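You operate a simulated robot arm through the tools that you are given. There is no shell and no other tool. Be economical: measure what you need, move in short steps, check, and stop when the job is done.

You are at the controls of a simulated robot arm. One attempt, no reset.

Task
Find the stuck joystick key, brush it free, then try all four keys.
Fine: the display names it with the knob on TEST; brush back in the grip tray before you try them; knob to FLY at the end. Set down upright: key brush.

The check looks at the end state, three seconds after you hand in, the way a careful person would. Anything else that was tipped, shoved, dropped, spilled or broken makes it a failure.

Robot
A 7-joint arm with a fingered hand on a trunk, on a base that drives. Base frame: it is fixed to the floor where the robot stands at the start and does not move with it; the origin is under the middle of the robot, x ahead of it, y to its left, z up. Readings come in mm, degrees, newtons and seconds.
With the tool pointing down near the work surface it reaches from about 280 to 700 mm from the robot's upright axis, wherever it stands. Its first joint turns from -166.0 to 166.0 degrees. Places, roughly: dust cap [0, 2500, 750]; extension collar [100, 2700, 900]; grease tin [0, 2500, 750]; grey collar [500, 100, 600]; grey top key [500, 100, 800]; joystick base [500, 100, 500]; key brush (3x3x8 cm) [700, -400, 800]; light dial [400, -100, 500]; mode knob [400, 0, 600]; orange flap [400, 200, 500]; red spring [0, 2500, 750]; reset key of the stick [400, 200, 500]; spring cover [400, 100, 600]; stick key four [500, 0, 600]; stick key one [600, 200, 600]; stick key three [600, 0, 600]. Payload 4 kg.
Tool frame: the origin (TCP) lies between the finger pads and is the grasp point; the fingertips stand 26 mm ahead of it; z points along the fingers, y is the line along which they close. The gripper opens to 148 mm. The gripper's body begins 73 mm behind the TCP. The gripper is a hand of 3 fingers: y runs from the thumb to the fingers, the wrist lies at [0, 0, -239] in the tool frame.
Orientation is that of the tool frame in the base frame, as a unit quaternion [x, y, z, w]. With the fingers straight down and closing along the base's y, the tool's x points along the base's -x, its y along +y and its z along -z.

Tools
- The arm moves only by the tool move_arm. Its argument "moves" is a list of rows, each a list of 2 entries, a list of its own where there are three numbers: the shift along the base's x, y, z in mm, then the turn, a rotation vector about the base's x, y, z in degrees. In form: [[[dx, dy, dz], [rx, ry, rz]], ...]. A call has 1 to 20 rows; each row is the pose to reach, as a shift and turn from the pose commanded when the call began. A row lasts 0.2 s, in which the tool goes at most 50 mm and 8.6 degrees; a call with a longer step from one row to the next is refused whole. Where a pose cannot be reached the arm comes as near as it can. A force on the tool above 40 N (or 10 N above the force at the start of the call, whichever is more), or a blocked arm, ends the call early, and 0.2 s more pass. In this call time passes only in rows, and 0.2 s behind the last. The reply holds the time, the measured pose of the TCP, the force on the tool along the base axes, the opening and the grip force, in the units named above and with some noise, with the torque about the TCP (base axes, N m) and any sound that the robot's microphone picked up.
- Cameras (640 x 400 px; columns grow to the right, rows downward): "scene" is now at [15, 129.9, 1376.5]; the picture's right is [-0.28, -0.96, 0.00], its down [-0.73, 0.21, -0.64] and it looks along [0.62, -0.18, -0.76] (base axes); focal length 258 px, centre (320, 200). "wrist" rides on the gripper at [68, -39, -90] in the tool frame; the picture's right is [0.50, 0.87, 0.00], its down [-0.66, 0.38, -0.65] and it looks along [-0.57, 0.33, 0.76] (tool axes); focal length 222 px, centre (320, 200). There is no depth. A picture from a camera that has moved, and an enlarged one, comes with that camera's place and axes in the base frame and with its lens.
- camera(camera): a new picture of that camera. It takes no simulated time.
- move_column(by): slides the trunk up (or, below 0, down) by that many mm; the arm and the scene camera ride with it, the base frame stays. It gives what a move gives, with no picture.
- steer(legs): drives the robot by 1 to 6 legs, each [ahead, left, turn to the left] in mm, mm and degrees, along the robot's own axes; the way and the turn of a leg run together, so that a leg with both is an arc; at most 1500 mm and 180 degrees a leg. The arm and the cameras ride along, it lands a little off, and it stops where it bumps. It gives what a move gives.
- finger_targets(finger1, finger2, thumb_bend): sets how far each is bent, from 0 (flat) to 100 (curled in); at 30 the hand is open as for a grip, at 70 the pads meet at the TCP. One left out holds its place. A second passes; each finger stops where it meets its share of the squeeze, and holds until it gets a number again. It is the only way to open and close the hand. It gives what a move gives, with no picture; readings hold the bend of each and the force on the fingers (four entries, about 0 where the hand has none), thumb and palm.
- pan_tilt(pan, tilt): turns the head with the scene camera to pan (to the left, within 155 degrees either way) and tilt (down, from -29 to 69), counted from straight ahead of the robot. It gives what a move gives.
- close_up(camera, box): a new picture of the part [left, top, right, bottom] of that camera's present view, enlarged. It takes no simulated time.
- job_done(): hands the job in; it is judged then, once.

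Go step by step. Nothing tells you exact positions but the pictures and the camera data: compare them with the known pose of the tool, close in by small moves and look again before you grip or let go. The budget is 120 turns and 98 pictures, counting those below and the enlarged ones. Unless the task says otherwise, let go and move clear before handing in, and close with one line.

The tools are called after "Call:" as name(argument=value, ...) on one line, values as JSON. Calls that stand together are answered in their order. move_arm: Moves the arm, as the interface text tells. Its arguments: {"type":"object","properties":{"moves":{"type":"array","items":{"type":"array"}}},"required":["moves"]} The other tools are called the same way: move_column (by) slides the trunk up or down; finger_targets (finger1, finger2, thumb_bend) moves the fingers one by one; steer (legs) drives the base; pan_tilt (pan, tilt) turns the head that bears the scene camera; camera (camera) takes a picture; close_up (camera, box) takes an enlarged picture of a part of a camera's view; job_done () hands the job in.

At the start:

```text
t: 0.0
position: [376.2, 122.0, 1074.1]
ee_rot: [0.0, 1.0, 0.0, 0.0]
wrist_force: [-0.2, -0.3, -0.2]
torque: [0.0, 0.03, -0.02]
gripper_width: 147.8
gripper_force: 0.0
shape: jaw
bend: [30.0, 30.0, 30.0]
finger forces: [0.0, 0.0, 0.1, 0.1, 0.0, 0.1]
trunk travel left (down, up): [-350.0, 240.0]
robot x, y, heading: [0.0, -2.0, 0.0]
head pan, tilt: [-16.2, 49.9]
```

scene: 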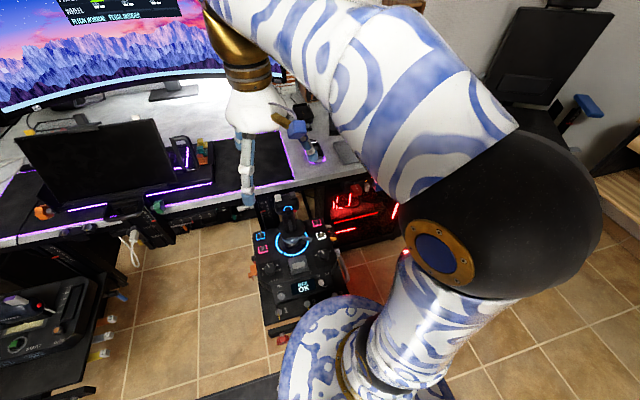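
wrist: 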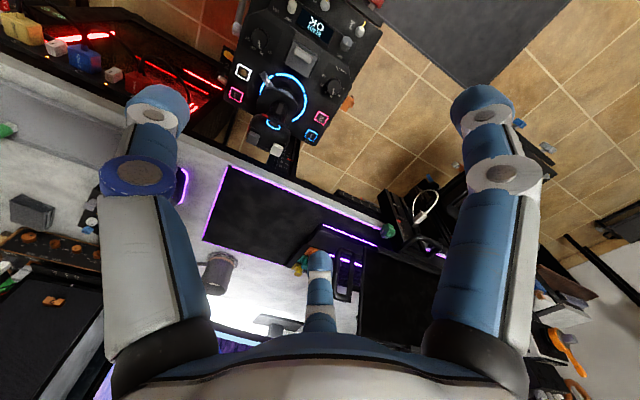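

I see the joystick panel ahead of the robot, below the desk edge, with a display reading OK. I'll enlarge it and look for the brush at about [700,-400,800].

Call:
close_up(camera="scene", box=[230, 170, 370, 350])

Call:
close_up(camera="wrist", box=[200, 0, 400, 170])

Call:
close_up(camera="scene", box=[250, 80, 380, 180])

```text
2.22 times, centred on (300, 260) of scene
camera zoom: at [15.0, 129.9, 1376.5], right [-0.28, -0.96, 0.0], down [-0.73, 0.21, -0.64], along [0.62, -0.18, -0.76], focal length 573 px, centre (364, 67)
```

zoom: 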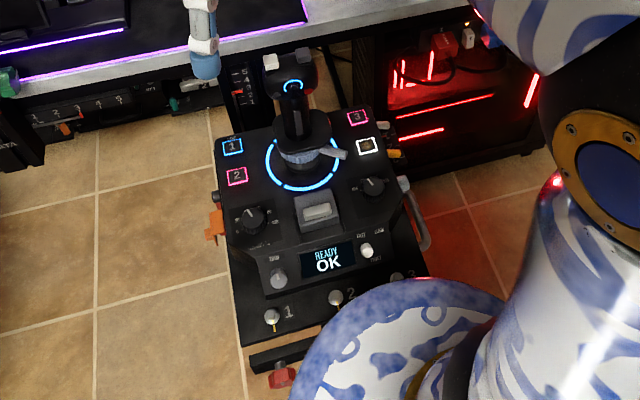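

```text
2.35 times, centred on (300, 85) of wrist
camera zoom: at [309.6, 84.6, 1163.5], right [-0.5, 0.87, 0.0], down [0.66, 0.38, 0.65], along [0.57, 0.33, -0.76], focal length 523 px, centre (367, 471)
```

zoom: 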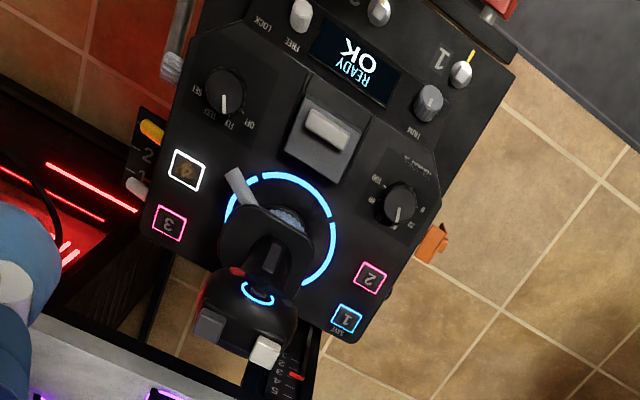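

```text
4.00 times, centred on (315, 130) of scene
camera zoom: at [15.0, 129.9, 1376.5], right [-0.28, -0.96, 0.0], down [-0.73, 0.21, -0.64], along [0.62, -0.18, -0.76], focal length 1031 px, centre (340, 480)
```

zoom: 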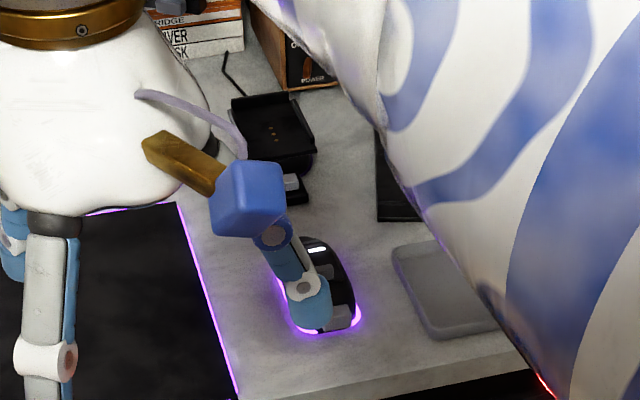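

The display shows READY OK. Next I look to the right for the brush and enlarge the knobs.

Call:
close_up(camera="wrist", box=[210, 0, 290, 50])

Call:
close_up(camera="wrist", box=[290, 40, 370, 90])

Call:
pan_tilt(pan=-45, tilt=40)

Call:
camera(camera="scene")

```text
8.00 times, centred on (250, 25) of wrist
camera zoom: at [309.6, 84.6, 1163.5], right [-0.5, 0.87, 0.0], down [0.66, 0.38, 0.65], along [0.57, 0.33, -0.76], focal length 1777 px, centre (880, 1600)
```

zoom: 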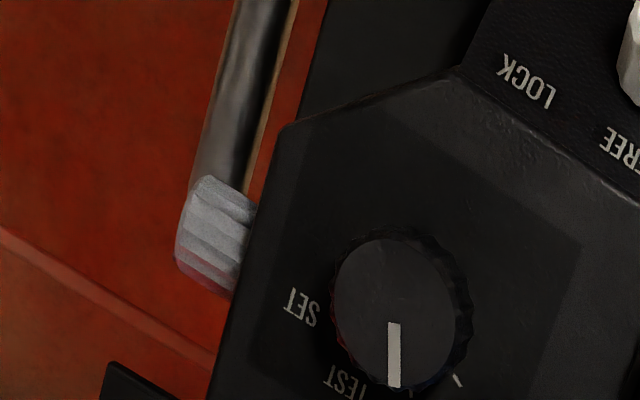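

```text
8.00 times, centred on (330, 65) of wrist
camera zoom: at [309.6, 84.6, 1163.5], right [-0.5, 0.87, 0.0], down [0.66, 0.38, 0.65], along [0.57, 0.33, -0.76], focal length 1777 px, centre (240, 1280)
```

zoom: 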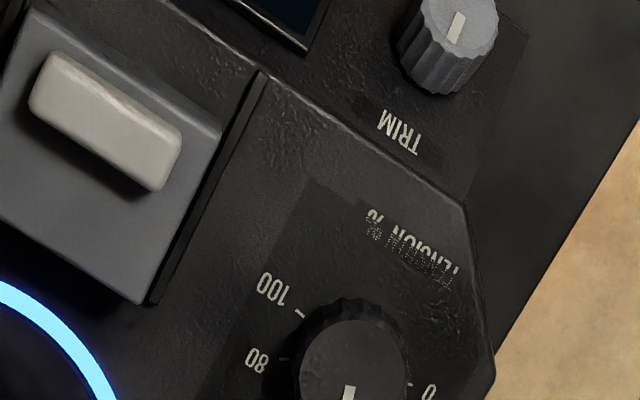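

```text
t: 0.9
position: [376.8, 122.4, 1072.7]
ee_rot: [0.0, 1.0, 0.001, 0.001]
wrist_force: [-0.2, 0.2, 0.2]
torque: [-0.01, 0.01, -0.02]
gripper_width: 147.8
gripper_force: 0.2
shape: jaw
bend: [30.0, 30.0, 30.0]
finger forces: [0.0, 0.0, 0.0, 0.0, 0.0, 0.0]
trunk travel left (down, up): [-350.0, 240.0]
robot x, y, heading: [-1.3, 1.6, 0.0]
head pan, tilt: [-45.0, 40.0]
```

```text
90 pictures are left
camera scene: at [1.1, 91.3, 1390.5], right [-0.71, -0.71, 0.0], down [-0.46, 0.45, -0.77], along [0.54, -0.54, -0.64], focal length 258 px, centre (320, 200)
```

scene: 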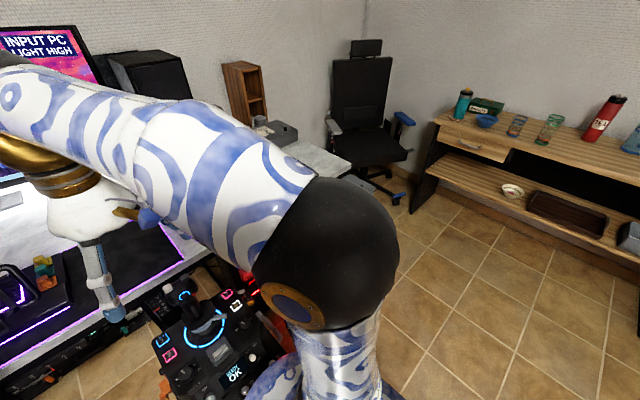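

The arm hides the brush area, so I swing it to the right at the same height and look from there.

Call:
move_arm(moves=[[[0, -45, 0], [0, 0, 0]], [[0, -90, 0], [0, 0, 0]], [[0, -135, 0], [0, 0, 0]], [[0, -180, 0], [0, 0, 0]], [[0, -225, 0], [0, 0, 0]], [[0, -270, 0], [0, 0, 0]], [[0, -315, 0], [0, 0, 0]], [[0, -360, 0], [0, 0, 0]], [[0, -405, 0], [0, 0, 0]], [[0, -450, 0], [0, 0, 0]]])

Call:
camera(camera="wrist")

Call:
camera(camera="scene")

```text
t: 3.1
position: [375.5, -327.8, 1073.0]
ee_rot: [0.0, 1.0, 0.001, 0.0]
wrist_force: [-0.5, -0.4, 0.0]
torque: [-0.01, 0.02, 0.01]
gripper_width: 147.8
gripper_force: 0.2
shape: jaw
bend: [30.0, 30.0, 30.0]
finger forces: [0.0, 0.1, 0.0, 0.0, 0.0, 0.0]
trunk travel left (down, up): [-350.0, 240.0]
robot x, y, heading: [-3.5, 2.5, -0.3]
head pan, tilt: [-45.0, 40.0]
```

```text
89 pictures are left
camera wrist: at [309.5, -366.4, 1162.6], right [-0.5, 0.87, 0.0], down [0.65, 0.38, 0.65], along [0.57, 0.33, -0.76], focal length 222 px, centre (320, 200)
```

wrist: 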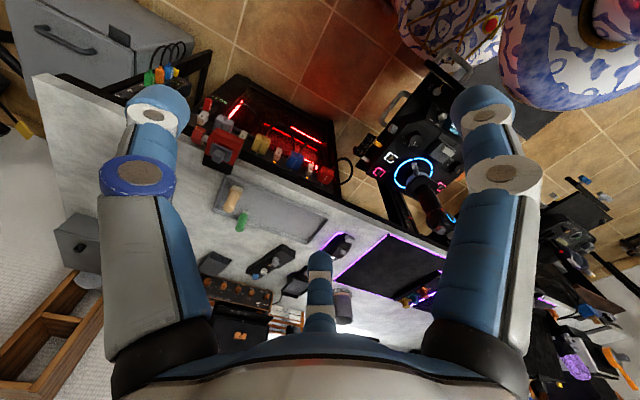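

```text
88 pictures are left
camera scene: at [1.0, 91.1, 1390.5], right [-0.71, -0.71, 0.0], down [-0.45, 0.45, -0.77], along [0.54, -0.54, -0.64], focal length 258 px, centre (320, 200)
```

scene: 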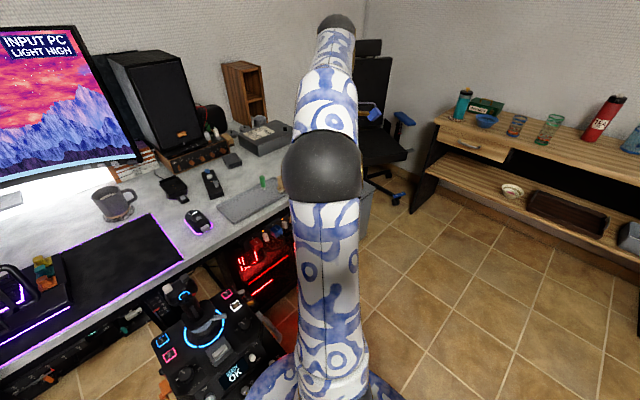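

The grey tray on the desk holds a tan upright object and something green beside it. I'll enlarge both views.

Call:
close_up(camera="wrist", box=[190, 150, 350, 250])

Call:
close_up(camera="scene", box=[120, 260, 280, 400])

```text
4.00 times, centred on (270, 200) of wrist
camera zoom: at [309.5, -366.4, 1162.6], right [-0.5, 0.87, 0.0], down [0.65, 0.38, 0.65], along [0.57, 0.33, -0.76], focal length 888 px, centre (520, 200)
```

zoom: 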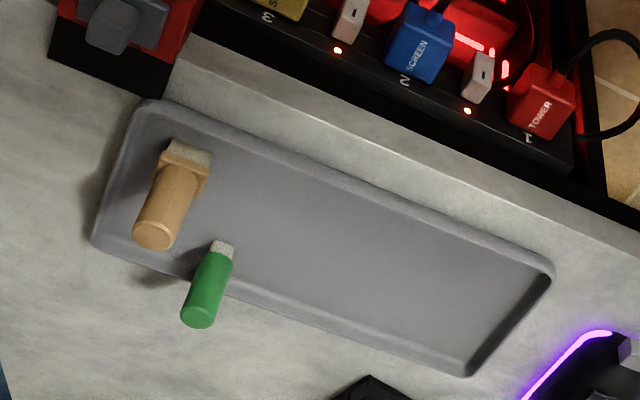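

```text
2.86 times, centred on (200, 330) of scene
camera zoom: at [1.0, 91.1, 1390.5], right [-0.71, -0.71, 0.0], down [-0.45, 0.45, -0.77], along [0.54, -0.54, -0.64], focal length 737 px, centre (663, -171)
```

zoom: 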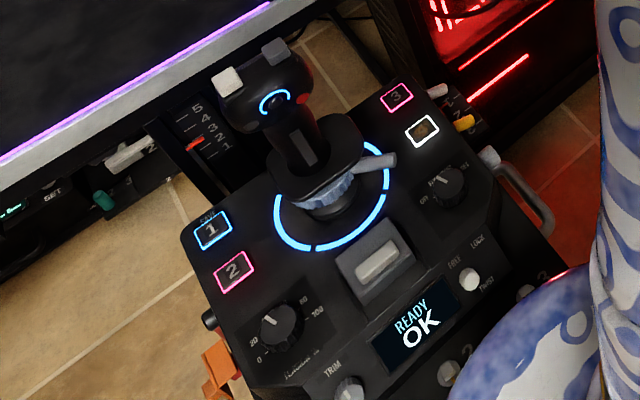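

The tan upright brush, about 3 cm wide, stands at about [690,-373] in the grey tray, which matches the key brush; a thinner green one stands beside it. By triangulation the mode knob is at about [412,0,612] and the keys are at x≈489/541, y≈-11/192, z≈605. I go over the knob with the hand turned 90° and lower the trunk.

Call:
move_arm(moves=[[[3, 30, 0], [0, 0, 8.2]], [[7, 60, 0], [0, 0, 16.4]], [[10, 90, 0], [0, 0, 24.6]], [[13, 120, 0], [0, 0, 32.8]], [[16, 150, 0], [0, 0, 41]], [[20, 180, 0], [0, 0, 49.2]], [[23, 210, 0], [0, 0, 57.4]], [[26, 240, 0], [0, 0, 65.6]], [[30, 270, 0], [0, 0, 73.8]], [[33, 300, 0], [0, 0, 82]], [[36, 328, 0], [0, 0, 90]]])

Call:
move_column(by=-250)

Call:
camera(camera="wrist")

Call:
pan_tilt(pan=-5, tilt=60)

Call:
camera(camera="scene")

```text
t: 5.7
position: [408.3, -51.7, 1074.6]
ee_rot: [-0.654, 0.756, 0.0, 0.001]
wrist_force: [-0.4, -1.0, -0.2]
torque: [0.08, -0.05, 0.02]
gripper_width: 147.8
gripper_force: 0.0
shape: jaw
bend: [30.0, 30.0, 30.0]
finger forces: [0.0, 0.1, 0.0, 0.0, 0.1, 0.0]
out of reach, approached as far as the arm can: row 9, 10
trunk travel left (down, up): [-350.0, 240.0]
robot x, y, heading: [-0.9, 0.8, -0.2]
head pan, tilt: [-45.0, 40.0]
stopped in row 11: the arm was blocked; the commanded pose is now the measured one
```

```text
t: 8.3
position: [409.0, -48.9, 824.7]
ee_rot: [-0.655, 0.756, 0.0, 0.0]
wrist_force: [-0.3, 0.0, -0.1]
torque: [0.03, -0.01, -0.02]
gripper_width: 148.0
gripper_force: 0.1
shape: jaw
bend: [30.0, 30.0, 30.0]
finger forces: [0.0, 0.1, 0.0, 0.0, 0.0, 0.1]
trunk travel left (down, up): [-100.0, 490.0]
robot x, y, heading: [-3.6, -3.1, 0.2]
head pan, tilt: [-45.0, 40.0]
```

```text
85 pictures are left
camera wrist: at [438.9, -120.8, 914.0], right [-0.93, -0.37, 0.0], down [-0.28, 0.7, 0.65], along [-0.24, 0.61, -0.76], focal length 222 px, centre (320, 200)
```

wrist: 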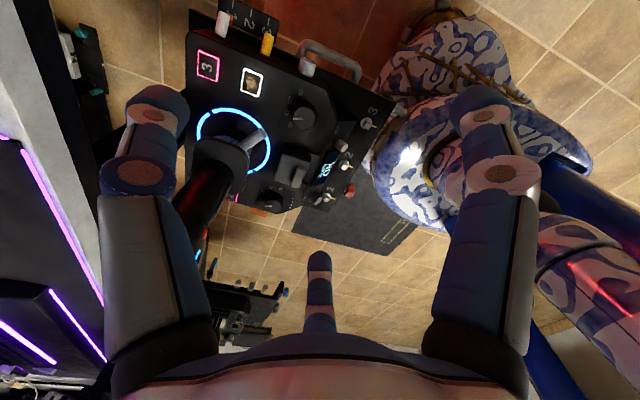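

```text
t: 9.4
position: [409.6, -49.4, 824.3]
ee_rot: [-0.656, 0.755, -0.001, -0.001]
wrist_force: [-0.5, -0.1, 0.2]
torque: [0.01, 0.0, 0.0]
gripper_width: 148.0
gripper_force: 0.1
shape: jaw
bend: [30.0, 30.0, 30.0]
finger forces: [0.0, 0.0, 0.1, 0.1, 0.0, 0.0]
trunk travel left (down, up): [-100.0, 490.0]
robot x, y, heading: [1.1, 2.3, 0.1]
head pan, tilt: [-5.0, 60.0]
```

```text
84 pictures are left
camera scene: at [7.2, 145.1, 1113.8], right [-0.09, -1.0, 0.0], down [-0.86, 0.08, -0.5], along [0.5, -0.04, -0.87], focal length 258 px, centre (320, 200)
```

scene: 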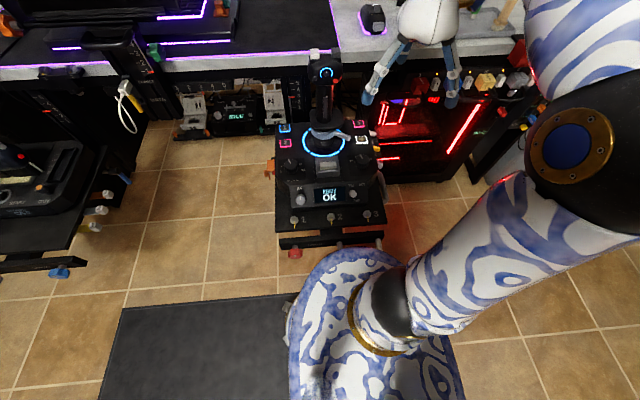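

The wrist turn is limited to about 82° here. I'll enlarge the knob to see the pointer and labels.

Call:
close_up(camera="wrist", box=[270, 80, 350, 140])

Call:
close_up(camera="scene", box=[265, 110, 385, 210])

```text
6.67 times, centred on (310, 110) of wrist
camera zoom: at [438.9, -120.8, 914.0], right [-0.93, -0.37, 0.0], down [-0.28, 0.7, 0.65], along [-0.24, 0.61, -0.76], focal length 1481 px, centre (387, 800)
```

zoom: 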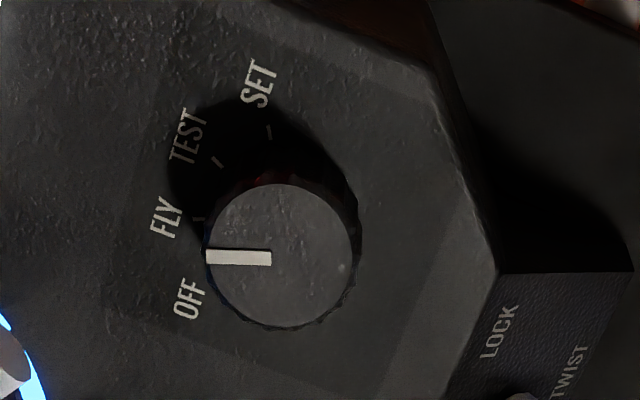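

```text
4.00 times, centred on (325, 160) of scene
camera zoom: at [7.2, 145.1, 1113.8], right [-0.09, -1.0, 0.0], down [-0.86, 0.08, -0.5], along [0.5, -0.04, -0.87], focal length 1031 px, centre (300, 360)
```

zoom: 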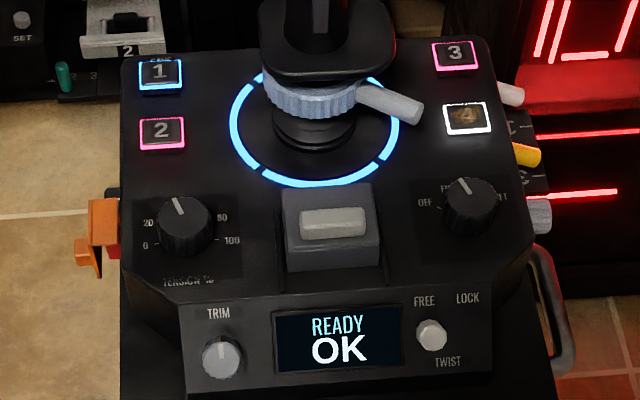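

The labels OFF, FLY, TEST and SET sit at +60, +20, -20 and -60° from straight ahead, and the pointer is on FLY at about +20°. So TEST needs a turn of -40°. I pre-bend the fingers, turn the hand to about +60° and come in over the knob.

Call:
finger_targets(finger1=52, finger2=52, thumb_bend=52)

Call:
move_arm(moves=[[[2, 14, -35], [0, 0, -7.5]], [[4, 28, -70], [0, 0, -15]], [[6, 43, -105], [0, 0, -22]], [[6, 43, -130], [0, 0, -22]]])

Call:
camera(camera="wrist")

Call:
camera(camera="scene")

```text
t: 10.4
position: [408.7, -48.8, 825.0]
ee_rot: [-0.655, 0.755, 0.0, -0.001]
wrist_force: [-0.5, 0.5, 1.0]
torque: [-0.03, -0.01, 0.01]
gripper_width: 56.0
gripper_force: 0.1
shape: fingers
bend: [52.0, 52.0, 52.0]
finger forces: [0.1, 0.0, 0.0, 0.1, 0.0, 0.0]
trunk travel left (down, up): [-100.0, 490.0]
robot x, y, heading: [-2.6, 0.8, -0.0]
head pan, tilt: [-5.0, 60.0]
```

```text
t: 11.4
position: [415.0, -6.2, 692.5]
ee_rot: [-0.499, 0.867, 0.0, 0.001]
wrist_force: [0.8, -0.1, 0.1]
torque: [-0.02, 0.02, -0.03]
gripper_width: 56.0
gripper_force: 0.0
shape: fingers
bend: [52.0, 52.0, 52.0]
finger forces: [0.0, 0.0, 0.0, 0.0, 0.0, 0.0]
trunk travel left (down, up): [-100.0, 490.0]
robot x, y, heading: [-0.1, 0.6, -0.0]
head pan, tilt: [-5.0, 60.0]
```

```text
81 pictures are left
camera wrist: at [415.9, -83.2, 783.0], right [-1.0, 0.0, 0.0], down [0.0, 0.76, 0.65], along [0.0, 0.65, -0.76], focal length 222 px, centre (320, 200)
```

wrist: 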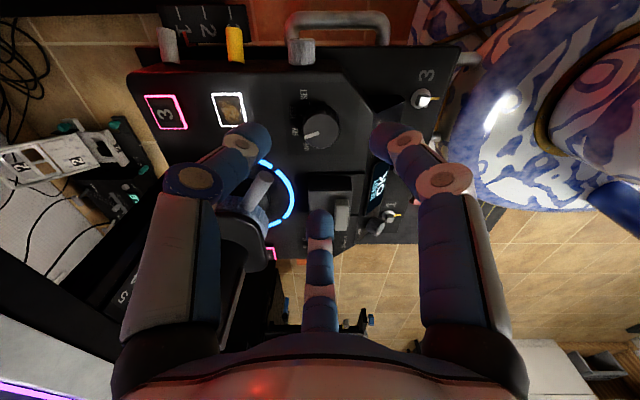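

```text
80 pictures are left
camera scene: at [7.1, 145.1, 1113.8], right [-0.09, -1.0, 0.0], down [-0.86, 0.08, -0.5], along [0.5, -0.04, -0.87], focal length 258 px, centre (320, 200)
```

scene: 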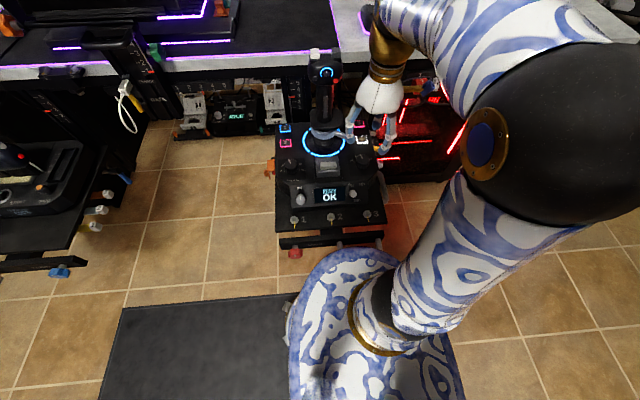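

Fingers are 120° apart around the axis, so the hand works as a three-jaw chuck. The knob lies right under the TCP, but the grey stick lever lies near azimuth 45°, so I want to start the turn from a hand angle near 82° and I test whether I can reach that here.

Call:
move_arm(moves=[[[1, 0, -10], [0, 0, 7]], [[1, 0, -20], [0, 0, 14]], [[1, 0, -25], [0, 0, 21]]])

Call:
camera(camera="wrist")

```text
t: 12.2
position: [416.4, -5.5, 668.6]
ee_rot: [-0.649, 0.76, -0.002, -0.001]
wrist_force: [0.1, 0.0, 0.6]
torque: [0.01, 0.02, 0.0]
gripper_width: 56.1
gripper_force: 0.1
shape: fingers
bend: [52.0, 52.0, 52.0]
finger forces: [0.0, 0.0, 0.1, 0.0, 0.1, 0.0]
trunk travel left (down, up): [-100.0, 490.0]
robot x, y, heading: [-0.6, 0.9, -0.0]
head pan, tilt: [-5.0, 60.0]
```

```text
79 pictures are left
camera wrist: at [444.9, -77.9, 759.0], right [-0.93, -0.36, 0.0], down [-0.27, 0.71, 0.65], along [-0.23, 0.61, -0.76], focal length 222 px, centre (320, 200)
```

wrist: 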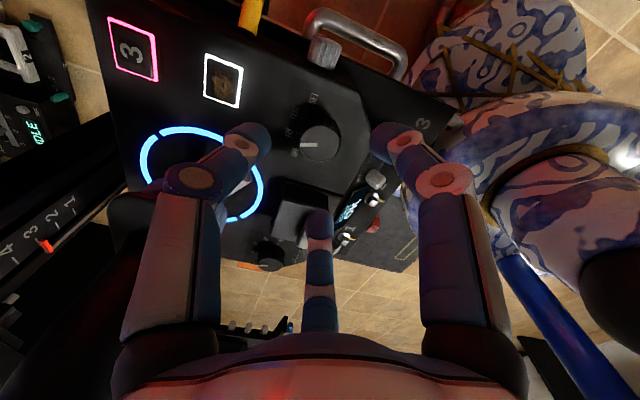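

The angle is reachable. I enlarge the view to check the centring before going down.

Call:
close_up(camera="wrist", box=[270, 80, 390, 160])

```text
5.00 times, centred on (330, 120) of wrist
camera zoom: at [444.9, -77.9, 759.0], right [-0.93, -0.36, 0.0], down [-0.27, 0.71, 0.65], along [-0.23, 0.61, -0.76], focal length 1111 px, centre (270, 600)
```

zoom: 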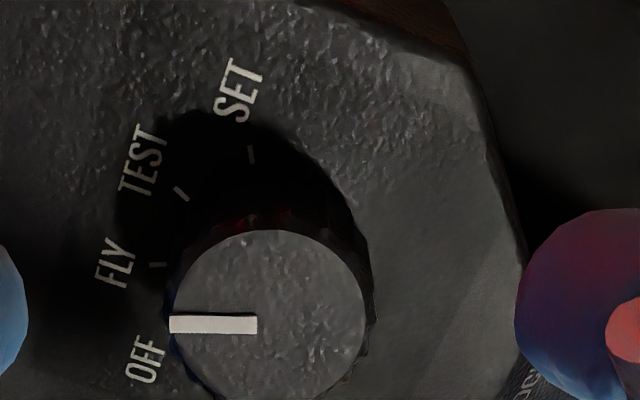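

The knob top is probably near z 595 at about [416,-1]. I shift 4 mm left, go down partway and look again.

Call:
move_arm(moves=[[[0, 4, -15], [0, 0, 0]], [[0, 4, -32], [0, 0, 0]]])

Call:
close_up(camera="wrist", box=[220, 80, 420, 220])

Call:
close_up(camera="scene", box=[300, 80, 420, 180])

```text
t: 12.8
position: [416.3, -3.4, 635.5]
ee_rot: [-0.649, 0.761, -0.001, 0.0]
wrist_force: [-0.6, 0.3, -0.6]
torque: [0.04, 0.04, 0.01]
gripper_width: 55.9
gripper_force: 0.1
shape: fingers
bend: [52.0, 52.0, 52.0]
finger forces: [0.0, 0.0, 0.1, 0.0, 0.0, 0.0]
trunk travel left (down, up): [-100.0, 490.0]
robot x, y, heading: [-1.6, 2.9, 0.0]
head pan, tilt: [-5.0, 60.0]
```

```text
2.86 times, centred on (320, 150) of wrist
camera zoom: at [444.8, -74.5, 726.5], right [-0.93, -0.36, 0.0], down [-0.27, 0.71, 0.65], along [-0.23, 0.61, -0.76], focal length 635 px, centre (320, 343)
```

zoom: 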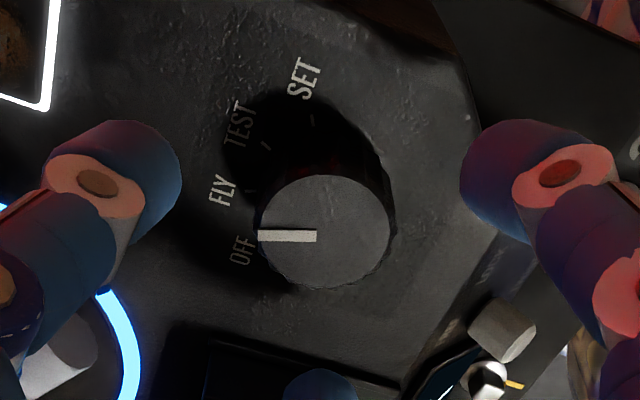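

```text
4.00 times, centred on (360, 130) of scene
camera zoom: at [7.1, 145.2, 1113.8], right [-0.09, -1.0, 0.0], down [-0.86, 0.07, -0.5], along [0.5, -0.04, -0.87], focal length 1031 px, centre (160, 480)
```

zoom: 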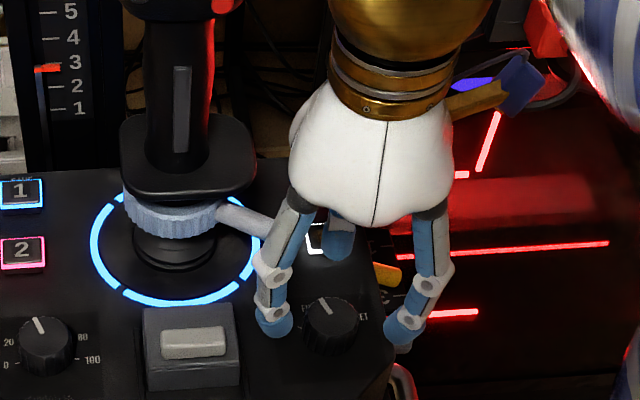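

Centring is good at [416,-3]. I lower to TCP z≈609 and close on the knob.

Call:
move_arm(moves=[[[0, 0, -9], [0, 0, 0]], [[0, 0, -18], [0, 0, 0]], [[0, 0, -26], [0, 0, 0]]])

Call:
close_up(camera="wrist", box=[220, 100, 420, 240])

```text
t: 13.6
position: [416.3, -2.0, 610.4]
ee_rot: [-0.649, 0.761, 0.0, 0.0]
wrist_force: [-0.7, 0.2, -0.3]
torque: [0.0, 0.0, -0.06]
gripper_width: 55.8
gripper_force: 0.1
shape: fingers
bend: [52.0, 52.0, 52.0]
finger forces: [0.1, 0.0, 0.1, 0.0, 0.1, 0.0]
trunk travel left (down, up): [-100.0, 490.0]
robot x, y, heading: [0.5, -0.6, -0.4]
head pan, tilt: [-5.0, 60.0]
```

```text
2.86 times, centred on (320, 170) of wrist
camera zoom: at [444.7, -74.7, 700.8], right [-0.93, -0.36, 0.0], down [-0.27, 0.71, 0.65], along [-0.23, 0.61, -0.76], focal length 635 px, centre (320, 286)
```

zoom: 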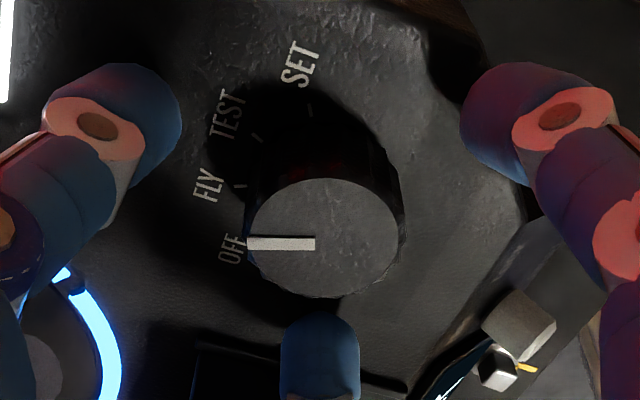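

The top of the knob is near z 594. I go 4 mm lower and close the fingers.

Call:
move_arm(moves=[[[0, 0, -4], [0, 0, 0]]])

Call:
finger_targets(finger1=66, finger2=66, thumb_bend=66)

Call:
close_up(camera="wrist", box=[220, 100, 420, 240])

```text
t: 14.0
position: [415.6, -1.9, 607.8]
ee_rot: [-0.649, 0.76, 0.0, 0.002]
wrist_force: [-0.2, -1.0, -0.1]
torque: [0.04, 0.01, -0.02]
gripper_width: 55.9
gripper_force: 0.1
shape: fingers
bend: [52.0, 52.0, 52.0]
finger forces: [0.0, 0.6, 0.0, 0.1, 0.0, 0.1]
trunk travel left (down, up): [-100.0, 490.0]
robot x, y, heading: [-1.0, -1.9, -0.1]
head pan, tilt: [-5.0, 60.0]
```

```text
t: 15.0
position: [416.0, -2.7, 607.4]
ee_rot: [-0.649, 0.761, 0.0, -0.001]
wrist_force: [0.9, 0.4, -1.9]
torque: [0.03, -0.02, -0.03]
gripper_width: 23.1
gripper_force: 5.9
shape: fingers
bend: [61.0, 61.0, 63.0]
finger forces: [3.5, 4.3, 0.1, 0.0, 4.2, 0.0]
trunk travel left (down, up): [-100.0, 490.0]
robot x, y, heading: [0.1, -0.7, -0.1]
head pan, tilt: [-5.0, 60.0]
```

```text
2.86 times, centred on (320, 170) of wrist
camera zoom: at [444.9, -74.3, 696.9], right [-0.93, -0.36, 0.0], down [-0.27, 0.71, 0.65], along [-0.23, 0.61, -0.76], focal length 635 px, centre (320, 286)
```

zoom: 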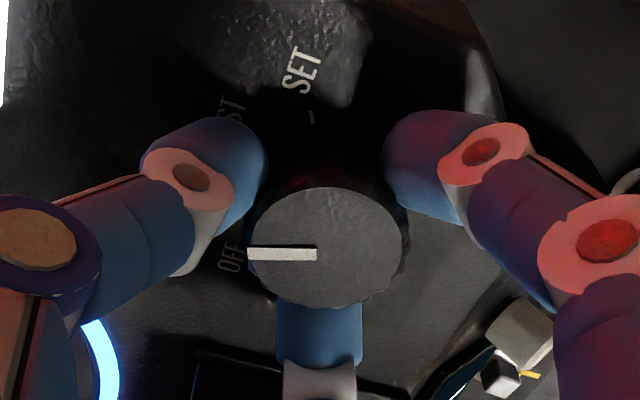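

Three fingers hold the knob gently, about 4 N each. I turn it by -40° and look at it.

Call:
move_arm(moves=[[[0, 0, 0], [0, 0, -8]], [[0, 0, 0], [0, 0, -16]], [[0, 0, 0], [0, 0, -24]], [[0, 0, 0], [0, 0, -32]], [[0, 0, 0], [0, 0, -40]]])

Call:
close_up(camera="wrist", box=[220, 80, 420, 220])

Call:
close_up(camera="scene", box=[270, 110, 390, 210])

```text
t: 16.2
position: [415.6, -1.6, 605.9]
ee_rot: [-0.349, 0.937, 0.0, -0.001]
wrist_force: [-1.7, -1.3, -0.4]
torque: [-0.06, 0.05, 0.02]
gripper_width: 22.7
gripper_force: 5.9
shape: fingers
bend: [61.0, 61.0, 63.0]
finger forces: [5.0, 3.4, 0.1, 0.0, 4.0, 0.1]
trunk travel left (down, up): [-100.0, 490.0]
robot x, y, heading: [5.0, 3.2, -0.0]
head pan, tilt: [-5.0, 60.0]
```

```text
2.86 times, centred on (320, 150) of wrist
camera zoom: at [391.2, -75.3, 697.0], right [-0.94, 0.33, 0.0], down [0.25, 0.72, 0.65], along [0.21, 0.62, -0.76], focal length 635 px, centre (320, 343)
```

zoom: 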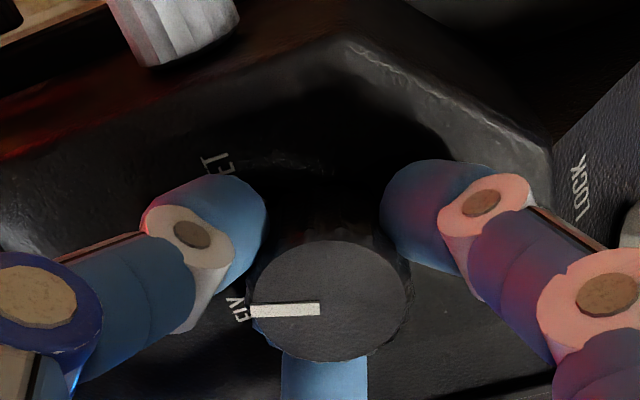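

```text
4.00 times, centred on (330, 160) of scene
camera zoom: at [7.2, 145.1, 1113.8], right [-0.09, -1.0, 0.0], down [-0.86, 0.08, -0.5], along [0.5, -0.04, -0.87], focal length 1031 px, centre (280, 360)
```

zoom: 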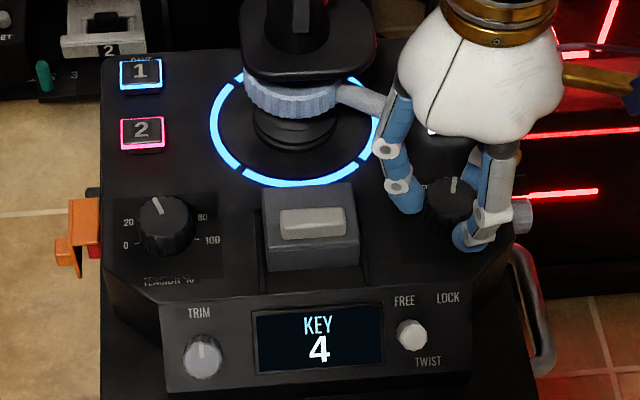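

The display now says KEY 4. I release the knob, lift off and go to the brush.

Call:
finger_targets(finger1=50, finger2=50, thumb_bend=50)

Call:
move_arm(moves=[[[0, 0, 20], [0, 0, 0]], [[0, 0, 60], [0, 0, 0]], [[0, 0, 105], [0, 0, 0]], [[0, -20, 150], [0, 0, 0]], [[0, -40, 190], [0, 0, 0]]])

Call:
move_column(by=200)

Call:
close_up(camera="scene", box=[230, 150, 430, 290])

```text
t: 17.2
position: [415.2, -1.6, 607.5]
ee_rot: [-0.35, 0.937, 0.0, -0.001]
wrist_force: [0.1, 0.3, 0.8]
torque: [-0.02, 0.0, 0.02]
gripper_width: 61.6
gripper_force: 0.1
shape: fingers
bend: [50.0, 50.0, 50.0]
finger forces: [0.0, 0.0, 0.0, 0.0, 0.0, 0.0]
trunk travel left (down, up): [-100.0, 490.0]
robot x, y, heading: [0.4, -2.6, -0.2]
head pan, tilt: [-5.0, 60.0]
```

```text
t: 18.4
position: [416.4, -41.3, 798.0]
ee_rot: [-0.349, 0.937, -0.001, -0.001]
wrist_force: [-0.7, 0.4, 0.3]
torque: [0.07, -0.01, 0.0]
gripper_width: 61.7
gripper_force: 0.1
shape: fingers
bend: [50.0, 50.0, 50.0]
finger forces: [0.0, 0.0, 0.1, 0.0, 0.0, 0.1]
trunk travel left (down, up): [-100.0, 490.0]
robot x, y, heading: [1.5, -1.1, -0.4]
head pan, tilt: [-5.0, 60.0]
```

```text
t: 20.6
position: [416.1, -42.9, 996.1]
ee_rot: [-0.349, 0.937, 0.0, -0.001]
wrist_force: [-0.6, 0.3, 0.1]
torque: [-0.01, -0.07, -0.01]
gripper_width: 61.6
gripper_force: 0.1
shape: fingers
bend: [50.0, 50.0, 50.0]
finger forces: [0.1, 0.0, 0.1, 0.0, 0.1, 0.0]
trunk travel left (down, up): [-300.0, 290.0]
robot x, y, heading: [1.1, -0.4, -0.1]
head pan, tilt: [-5.0, 60.0]
```

```text
2.86 times, centred on (330, 220) of scene
camera zoom: at [7.2, 145.2, 1313.7], right [-0.09, -1.0, 0.0], down [-0.86, 0.07, -0.5], along [0.5, -0.04, -0.87], focal length 737 px, centre (291, 143)
```

zoom: 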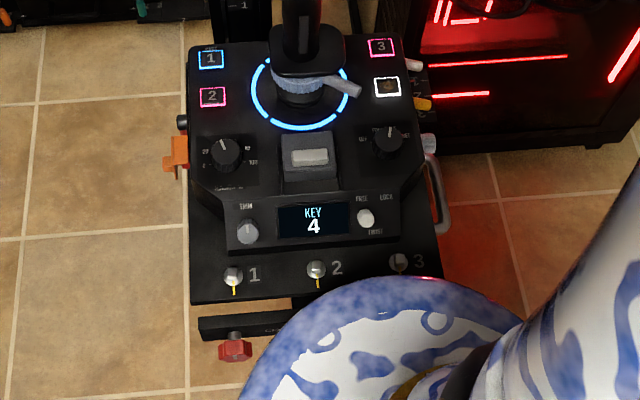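

KEY 4 confirmed and the knob stands on TEST. The brush is out of reach from here at about 780 mm, so I drive 300 mm to the right over clear floor and look.

Call:
steer(legs=[[0, -300, 0]])

Call:
pan_tilt(pan=0, tilt=40)

Call:
camera(camera="scene")

Call:
camera(camera="wrist")

```text
t: 22.6
position: [415.6, -342.9, 996.3]
ee_rot: [-0.349, 0.937, 0.0, 0.0]
wrist_force: [0.1, 0.0, 0.6]
torque: [-0.01, -0.02, -0.06]
gripper_width: 61.6
gripper_force: 0.1
shape: fingers
bend: [50.0, 50.0, 50.0]
finger forces: [0.0, 0.0, 0.1, 0.0, 0.0, 0.1]
trunk travel left (down, up): [-300.0, 290.0]
robot x, y, heading: [0.3, -299.3, -0.2]
head pan, tilt: [-5.0, 60.0]
```

```text
t: 23.4
position: [416.4, -343.8, 997.0]
ee_rot: [-0.349, 0.937, 0.0, 0.0]
wrist_force: [-0.4, 0.3, 0.6]
torque: [-0.01, 0.02, -0.02]
gripper_width: 62.1
gripper_force: 0.1
shape: fingers
bend: [50.0, 50.0, 50.0]
finger forces: [0.0, 0.1, 0.0, 0.0, 0.0, 0.0]
trunk travel left (down, up): [-300.0, 290.0]
robot x, y, heading: [2.1, -301.9, -0.1]
head pan, tilt: [0.0, 40.0]
```

```text
70 pictures are left
camera scene: at [25.9, -150.8, 1340.5], right [0.0, -1.0, 0.0], down [-0.64, 0.0, -0.77], along [0.77, 0.0, -0.64], focal length 258 px, centre (320, 200)
```

scene: 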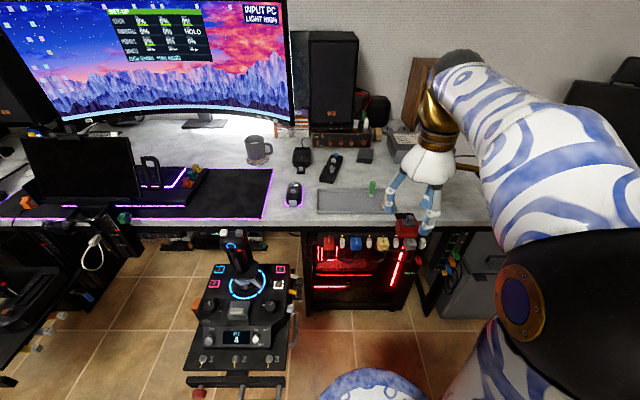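

```text
69 pictures are left
camera wrist: at [391.6, -416.7, 1086.7], right [-0.94, 0.33, 0.0], down [0.25, 0.72, 0.65], along [0.21, 0.62, -0.76], focal length 222 px, centre (320, 200)
```

wrist: 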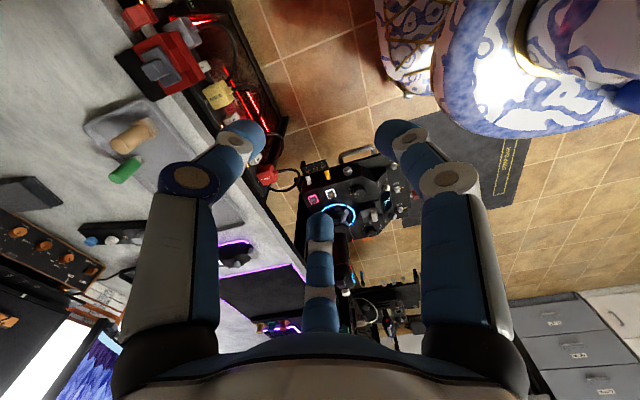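

I move over the brush and square up the hand.

Call:
move_arm(moves=[[[45, -5, 0], [0, 0, -7]], [[90, -10, 0], [0, 0, -14]], [[135, -15, 0], [0, 0, -21]], [[180, -20, 0], [0, 0, -28]], [[225, -25, 0], [0, 0, -35]], [[265, -30, 0], [0, 0, -41]]])

Call:
camera(camera="wrist")

Call:
close_up(camera="scene", box=[310, 140, 450, 240])

```text
t: 24.8
position: [613.3, -361.8, 975.7]
ee_rot: [-0.042, 0.999, 0.0, -0.001]
wrist_force: [0.8, -0.7, 0.2]
torque: [-0.03, -0.03, 0.02]
gripper_width: 62.0
gripper_force: 0.1
shape: fingers
bend: [50.0, 50.0, 50.0]
finger forces: [0.0, 0.1, 0.1, 0.0, 0.0, 0.0]
out of reach, approached as far as the arm can: row 5, 6
trunk travel left (down, up): [-300.0, 290.0]
robot x, y, heading: [3.4, -303.3, 0.2]
head pan, tilt: [0.0, 40.0]
```

```text
68 pictures are left
camera wrist: at [549.6, -405.8, 1065.0], right [-0.57, 0.82, 0.0], down [0.62, 0.43, 0.65], along [0.54, 0.37, -0.76], focal length 222 px, centre (320, 200)
```

wrist: 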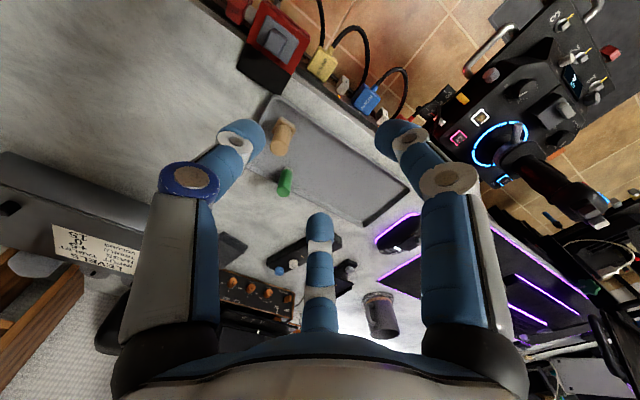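

```text
4.00 times, centred on (380, 190) of scene
camera zoom: at [25.3, -150.7, 1340.5], right [0.0, -1.0, 0.0], down [-0.64, 0.0, -0.77], along [0.77, 0.0, -0.64], focal length 1031 px, centre (80, 240)
```

zoom: 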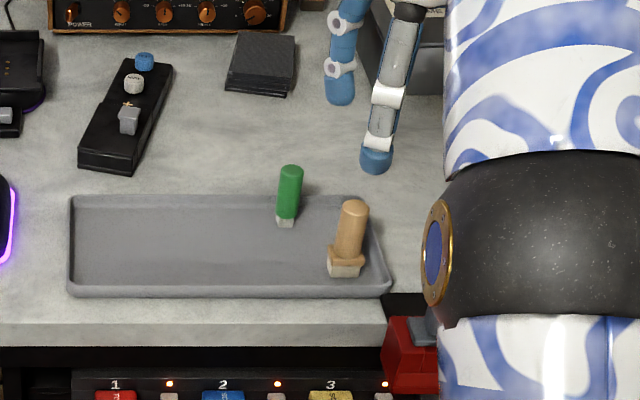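

The brush is at about [685,-372] with its top between z 820 and 845. I lower the trunk by 80 and approach above it.

Call:
move_column(by=-80)

Call:
move_arm(moves=[[[35, -5, 8], [0, 0, -2]], [[68, -11, 15], [0, 0, -5]]])

Call:
camera(camera="wrist")

Call:
close_up(camera="scene", box=[310, 100, 450, 200])

```text
t: 26.0
position: [614.0, -362.2, 896.1]
ee_rot: [-0.043, 0.999, 0.001, -0.001]
wrist_force: [1.3, 0.1, 0.3]
torque: [0.0, 0.03, -0.03]
gripper_width: 61.7
gripper_force: 0.1
shape: fingers
bend: [50.0, 50.0, 50.0]
finger forces: [0.0, 0.1, 0.1, 0.0, 0.0, 0.0]
trunk travel left (down, up): [-220.0, 370.0]
robot x, y, heading: [1.9, -304.0, 0.1]
head pan, tilt: [0.0, 40.0]
```

```text
t: 26.6
position: [623.0, -374.2, 884.1]
ee_rot: [-0.008, 1.0, 0.0, 0.0]
wrist_force: [-0.9, -0.3, 0.2]
torque: [-0.03, 0.0, -0.01]
gripper_width: 62.0
gripper_force: 0.0
shape: fingers
bend: [50.0, 50.0, 50.0]
finger forces: [0.0, 0.0, 0.1, 0.1, 0.1, 0.1]
out of reach, approached as far as the arm can: row 1, 2
trunk travel left (down, up): [-220.0, 370.0]
robot x, y, heading: [1.4, -301.5, 0.1]
head pan, tilt: [0.0, 40.0]
```

```text
66 pictures are left
camera wrist: at [556.4, -413.4, 972.9], right [-0.52, 0.86, 0.0], down [0.65, 0.39, 0.65], along [0.56, 0.34, -0.76], focal length 222 px, centre (320, 200)
```

wrist: 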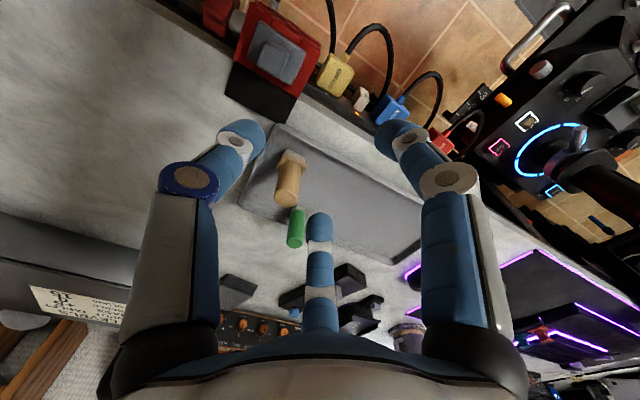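

```text
4.00 times, centred on (380, 150) of scene
camera zoom: at [25.6, -150.5, 1260.6], right [0.0, -1.0, 0.0], down [-0.64, 0.0, -0.77], along [0.77, 0.0, -0.64], focal length 1031 px, centre (80, 400)
```

zoom: 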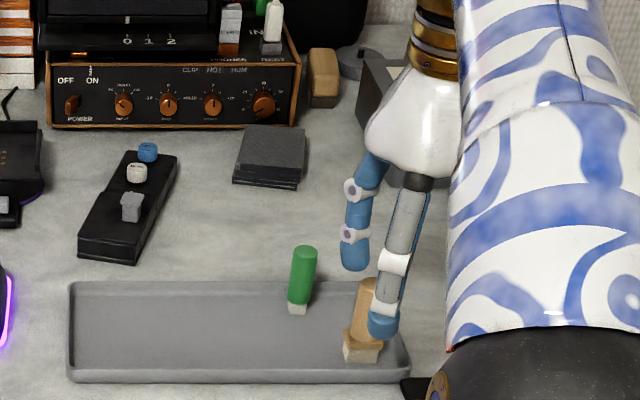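

Reach shrinks when the tool is high relative to the trunk, so I raise the trunk and bring the arm down instead.

Call:
move_column(by=180)

Call:
move_arm(moves=[[[0, 0, -45], [0, 0, 0]], [[0, 0, -90], [0, 0, 0]], [[0, 0, -135], [0, 0, 0]], [[20, 0, -170], [0, 0, 0]], [[42, 1, -175], [0, 0, 0]], [[62, 2, -175], [0, 0, 0]]])

Call:
camera(camera="wrist")

Call:
close_up(camera="scene", box=[310, 160, 450, 260])

```text
t: 28.6
position: [623.1, -374.3, 1063.2]
ee_rot: [-0.008, 1.0, 0.001, -0.001]
wrist_force: [-1.1, 0.3, 0.1]
torque: [-0.01, -0.02, -0.03]
gripper_width: 61.6
gripper_force: 0.1
shape: fingers
bend: [50.0, 50.0, 50.0]
finger forces: [0.0, 0.0, 0.0, 0.0, 0.0, 0.1]
trunk travel left (down, up): [-400.0, 190.0]
robot x, y, heading: [-1.0, -303.6, -0.2]
head pan, tilt: [0.0, 40.0]
```

```text
t: 30.0
position: [684.6, -372.3, 886.3]
ee_rot: [-0.008, 1.0, 0.0, -0.001]
wrist_force: [0.0, -0.2, -0.2]
torque: [-0.02, 0.01, 0.0]
gripper_width: 62.3
gripper_force: 0.1
shape: fingers
bend: [50.0, 50.0, 50.0]
finger forces: [0.1, 0.1, 0.0, 0.0, 0.0, 0.0]
trunk travel left (down, up): [-400.0, 190.0]
robot x, y, heading: [2.2, -300.7, 0.1]
head pan, tilt: [0.0, 40.0]
```

```text
64 pictures are left
camera wrist: at [619.1, -411.7, 976.6], right [-0.52, 0.86, 0.0], down [0.65, 0.39, 0.65], along [0.56, 0.34, -0.76], focal length 222 px, centre (320, 200)
```

wrist: 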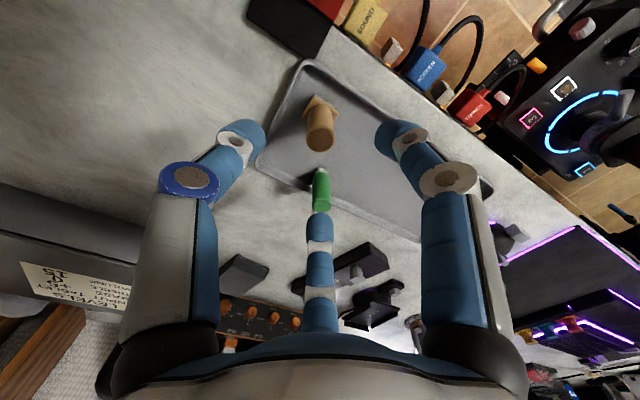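

```text
4.00 times, centred on (380, 210) of scene
camera zoom: at [26.2, -150.7, 1440.5], right [0.0, -1.0, 0.0], down [-0.64, 0.0, -0.77], along [0.77, 0.0, -0.64], focal length 1031 px, centre (80, 160)
```

zoom: 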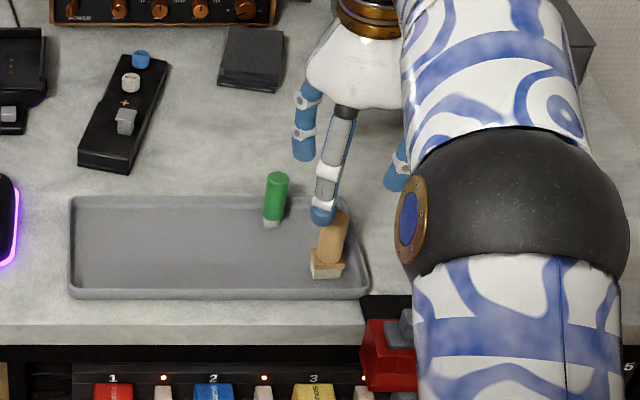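

Reach is good now. I turn the hand +41° so no finger points at the green brush, then zoom to centre on the tan brush.

Call:
move_arm(moves=[[[0, 0, 0], [0, 0, 8.3]], [[0, 0, 0], [0, 0, 16.6]], [[0, 0, 0], [0, 0, 25]], [[0, 0, 0], [0, 0, 33]], [[0, 0, 0], [0, 0, 41]]])

Call:
close_up(camera="wrist", box=[240, 60, 400, 180])

```text
t: 31.2
position: [683.3, -372.6, 888.0]
ee_rot: [-0.361, 0.933, -0.001, -0.002]
wrist_force: [0.3, 0.5, 0.0]
torque: [0.06, -0.02, 0.05]
gripper_width: 61.9
gripper_force: 0.2
shape: fingers
bend: [50.0, 50.0, 50.0]
finger forces: [0.1, 0.0, 0.0, 0.0, 0.1, 0.0]
trunk travel left (down, up): [-400.0, 190.0]
robot x, y, heading: [1.4, -301.5, -0.2]
head pan, tilt: [0.0, 40.0]
```

```text
3.33 times, centred on (320, 120) of wrist
camera zoom: at [661.5, -445.8, 977.5], right [-0.95, 0.31, 0.0], down [0.23, 0.72, 0.65], along [0.2, 0.62, -0.76], focal length 740 px, centre (320, 467)
```

zoom: 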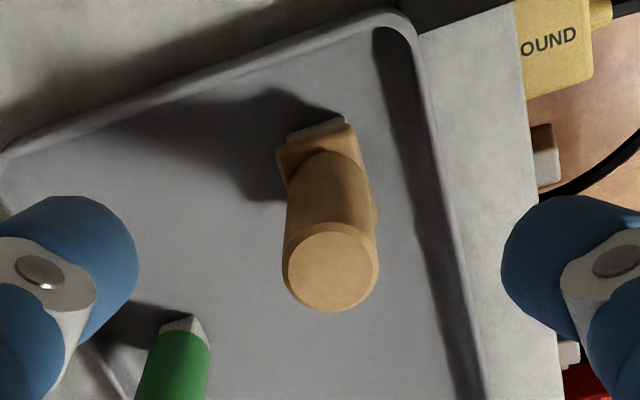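

I am centred within about a millimetre. I go down in steps to TCP z≈797, around the handle.

Call:
move_arm(moves=[[[0, 0, -30], [0, 0, 0]], [[0, 0, -60], [0, 0, 0]], [[0, 0, -80], [0, 0, 0]]])

Call:
camera(camera="wrist")

Call:
close_up(camera="scene", box=[340, 180, 440, 240])

```text
t: 32.0
position: [685.2, -372.7, 807.1]
ee_rot: [-0.358, 0.934, -0.001, 0.001]
wrist_force: [0.0, -0.2, 0.6]
torque: [0.0, -0.03, 0.01]
gripper_width: 62.0
gripper_force: 0.0
shape: fingers
bend: [50.0, 50.0, 50.0]
finger forces: [0.0, 0.0, 0.0, 0.1, 0.0, 0.0]
trunk travel left (down, up): [-400.0, 190.0]
robot x, y, heading: [0.6, -301.0, 0.1]
head pan, tilt: [0.0, 40.0]
```

```text
61 pictures are left
camera wrist: at [661.8, -446.1, 897.7], right [-0.95, 0.31, 0.0], down [0.23, 0.72, 0.65], along [0.2, 0.62, -0.76], focal length 222 px, centre (320, 200)
```

wrist: 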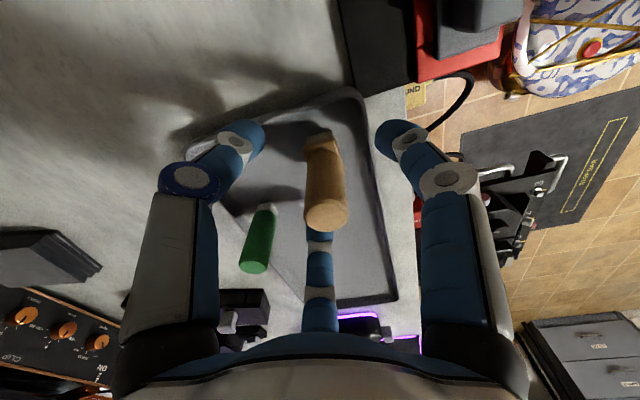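

```text
6.40 times, centred on (390, 210) of scene
camera zoom: at [26.1, -150.8, 1440.5], right [0.0, -1.0, 0.0], down [-0.64, 0.0, -0.77], along [0.77, 0.0, -0.64], focal length 1650 px, centre (-128, 136)
```

zoom: 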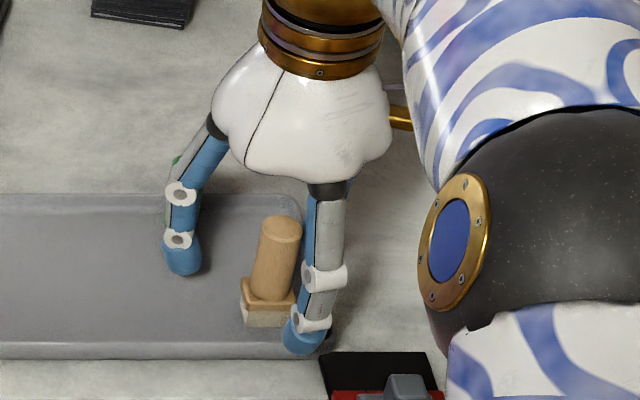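

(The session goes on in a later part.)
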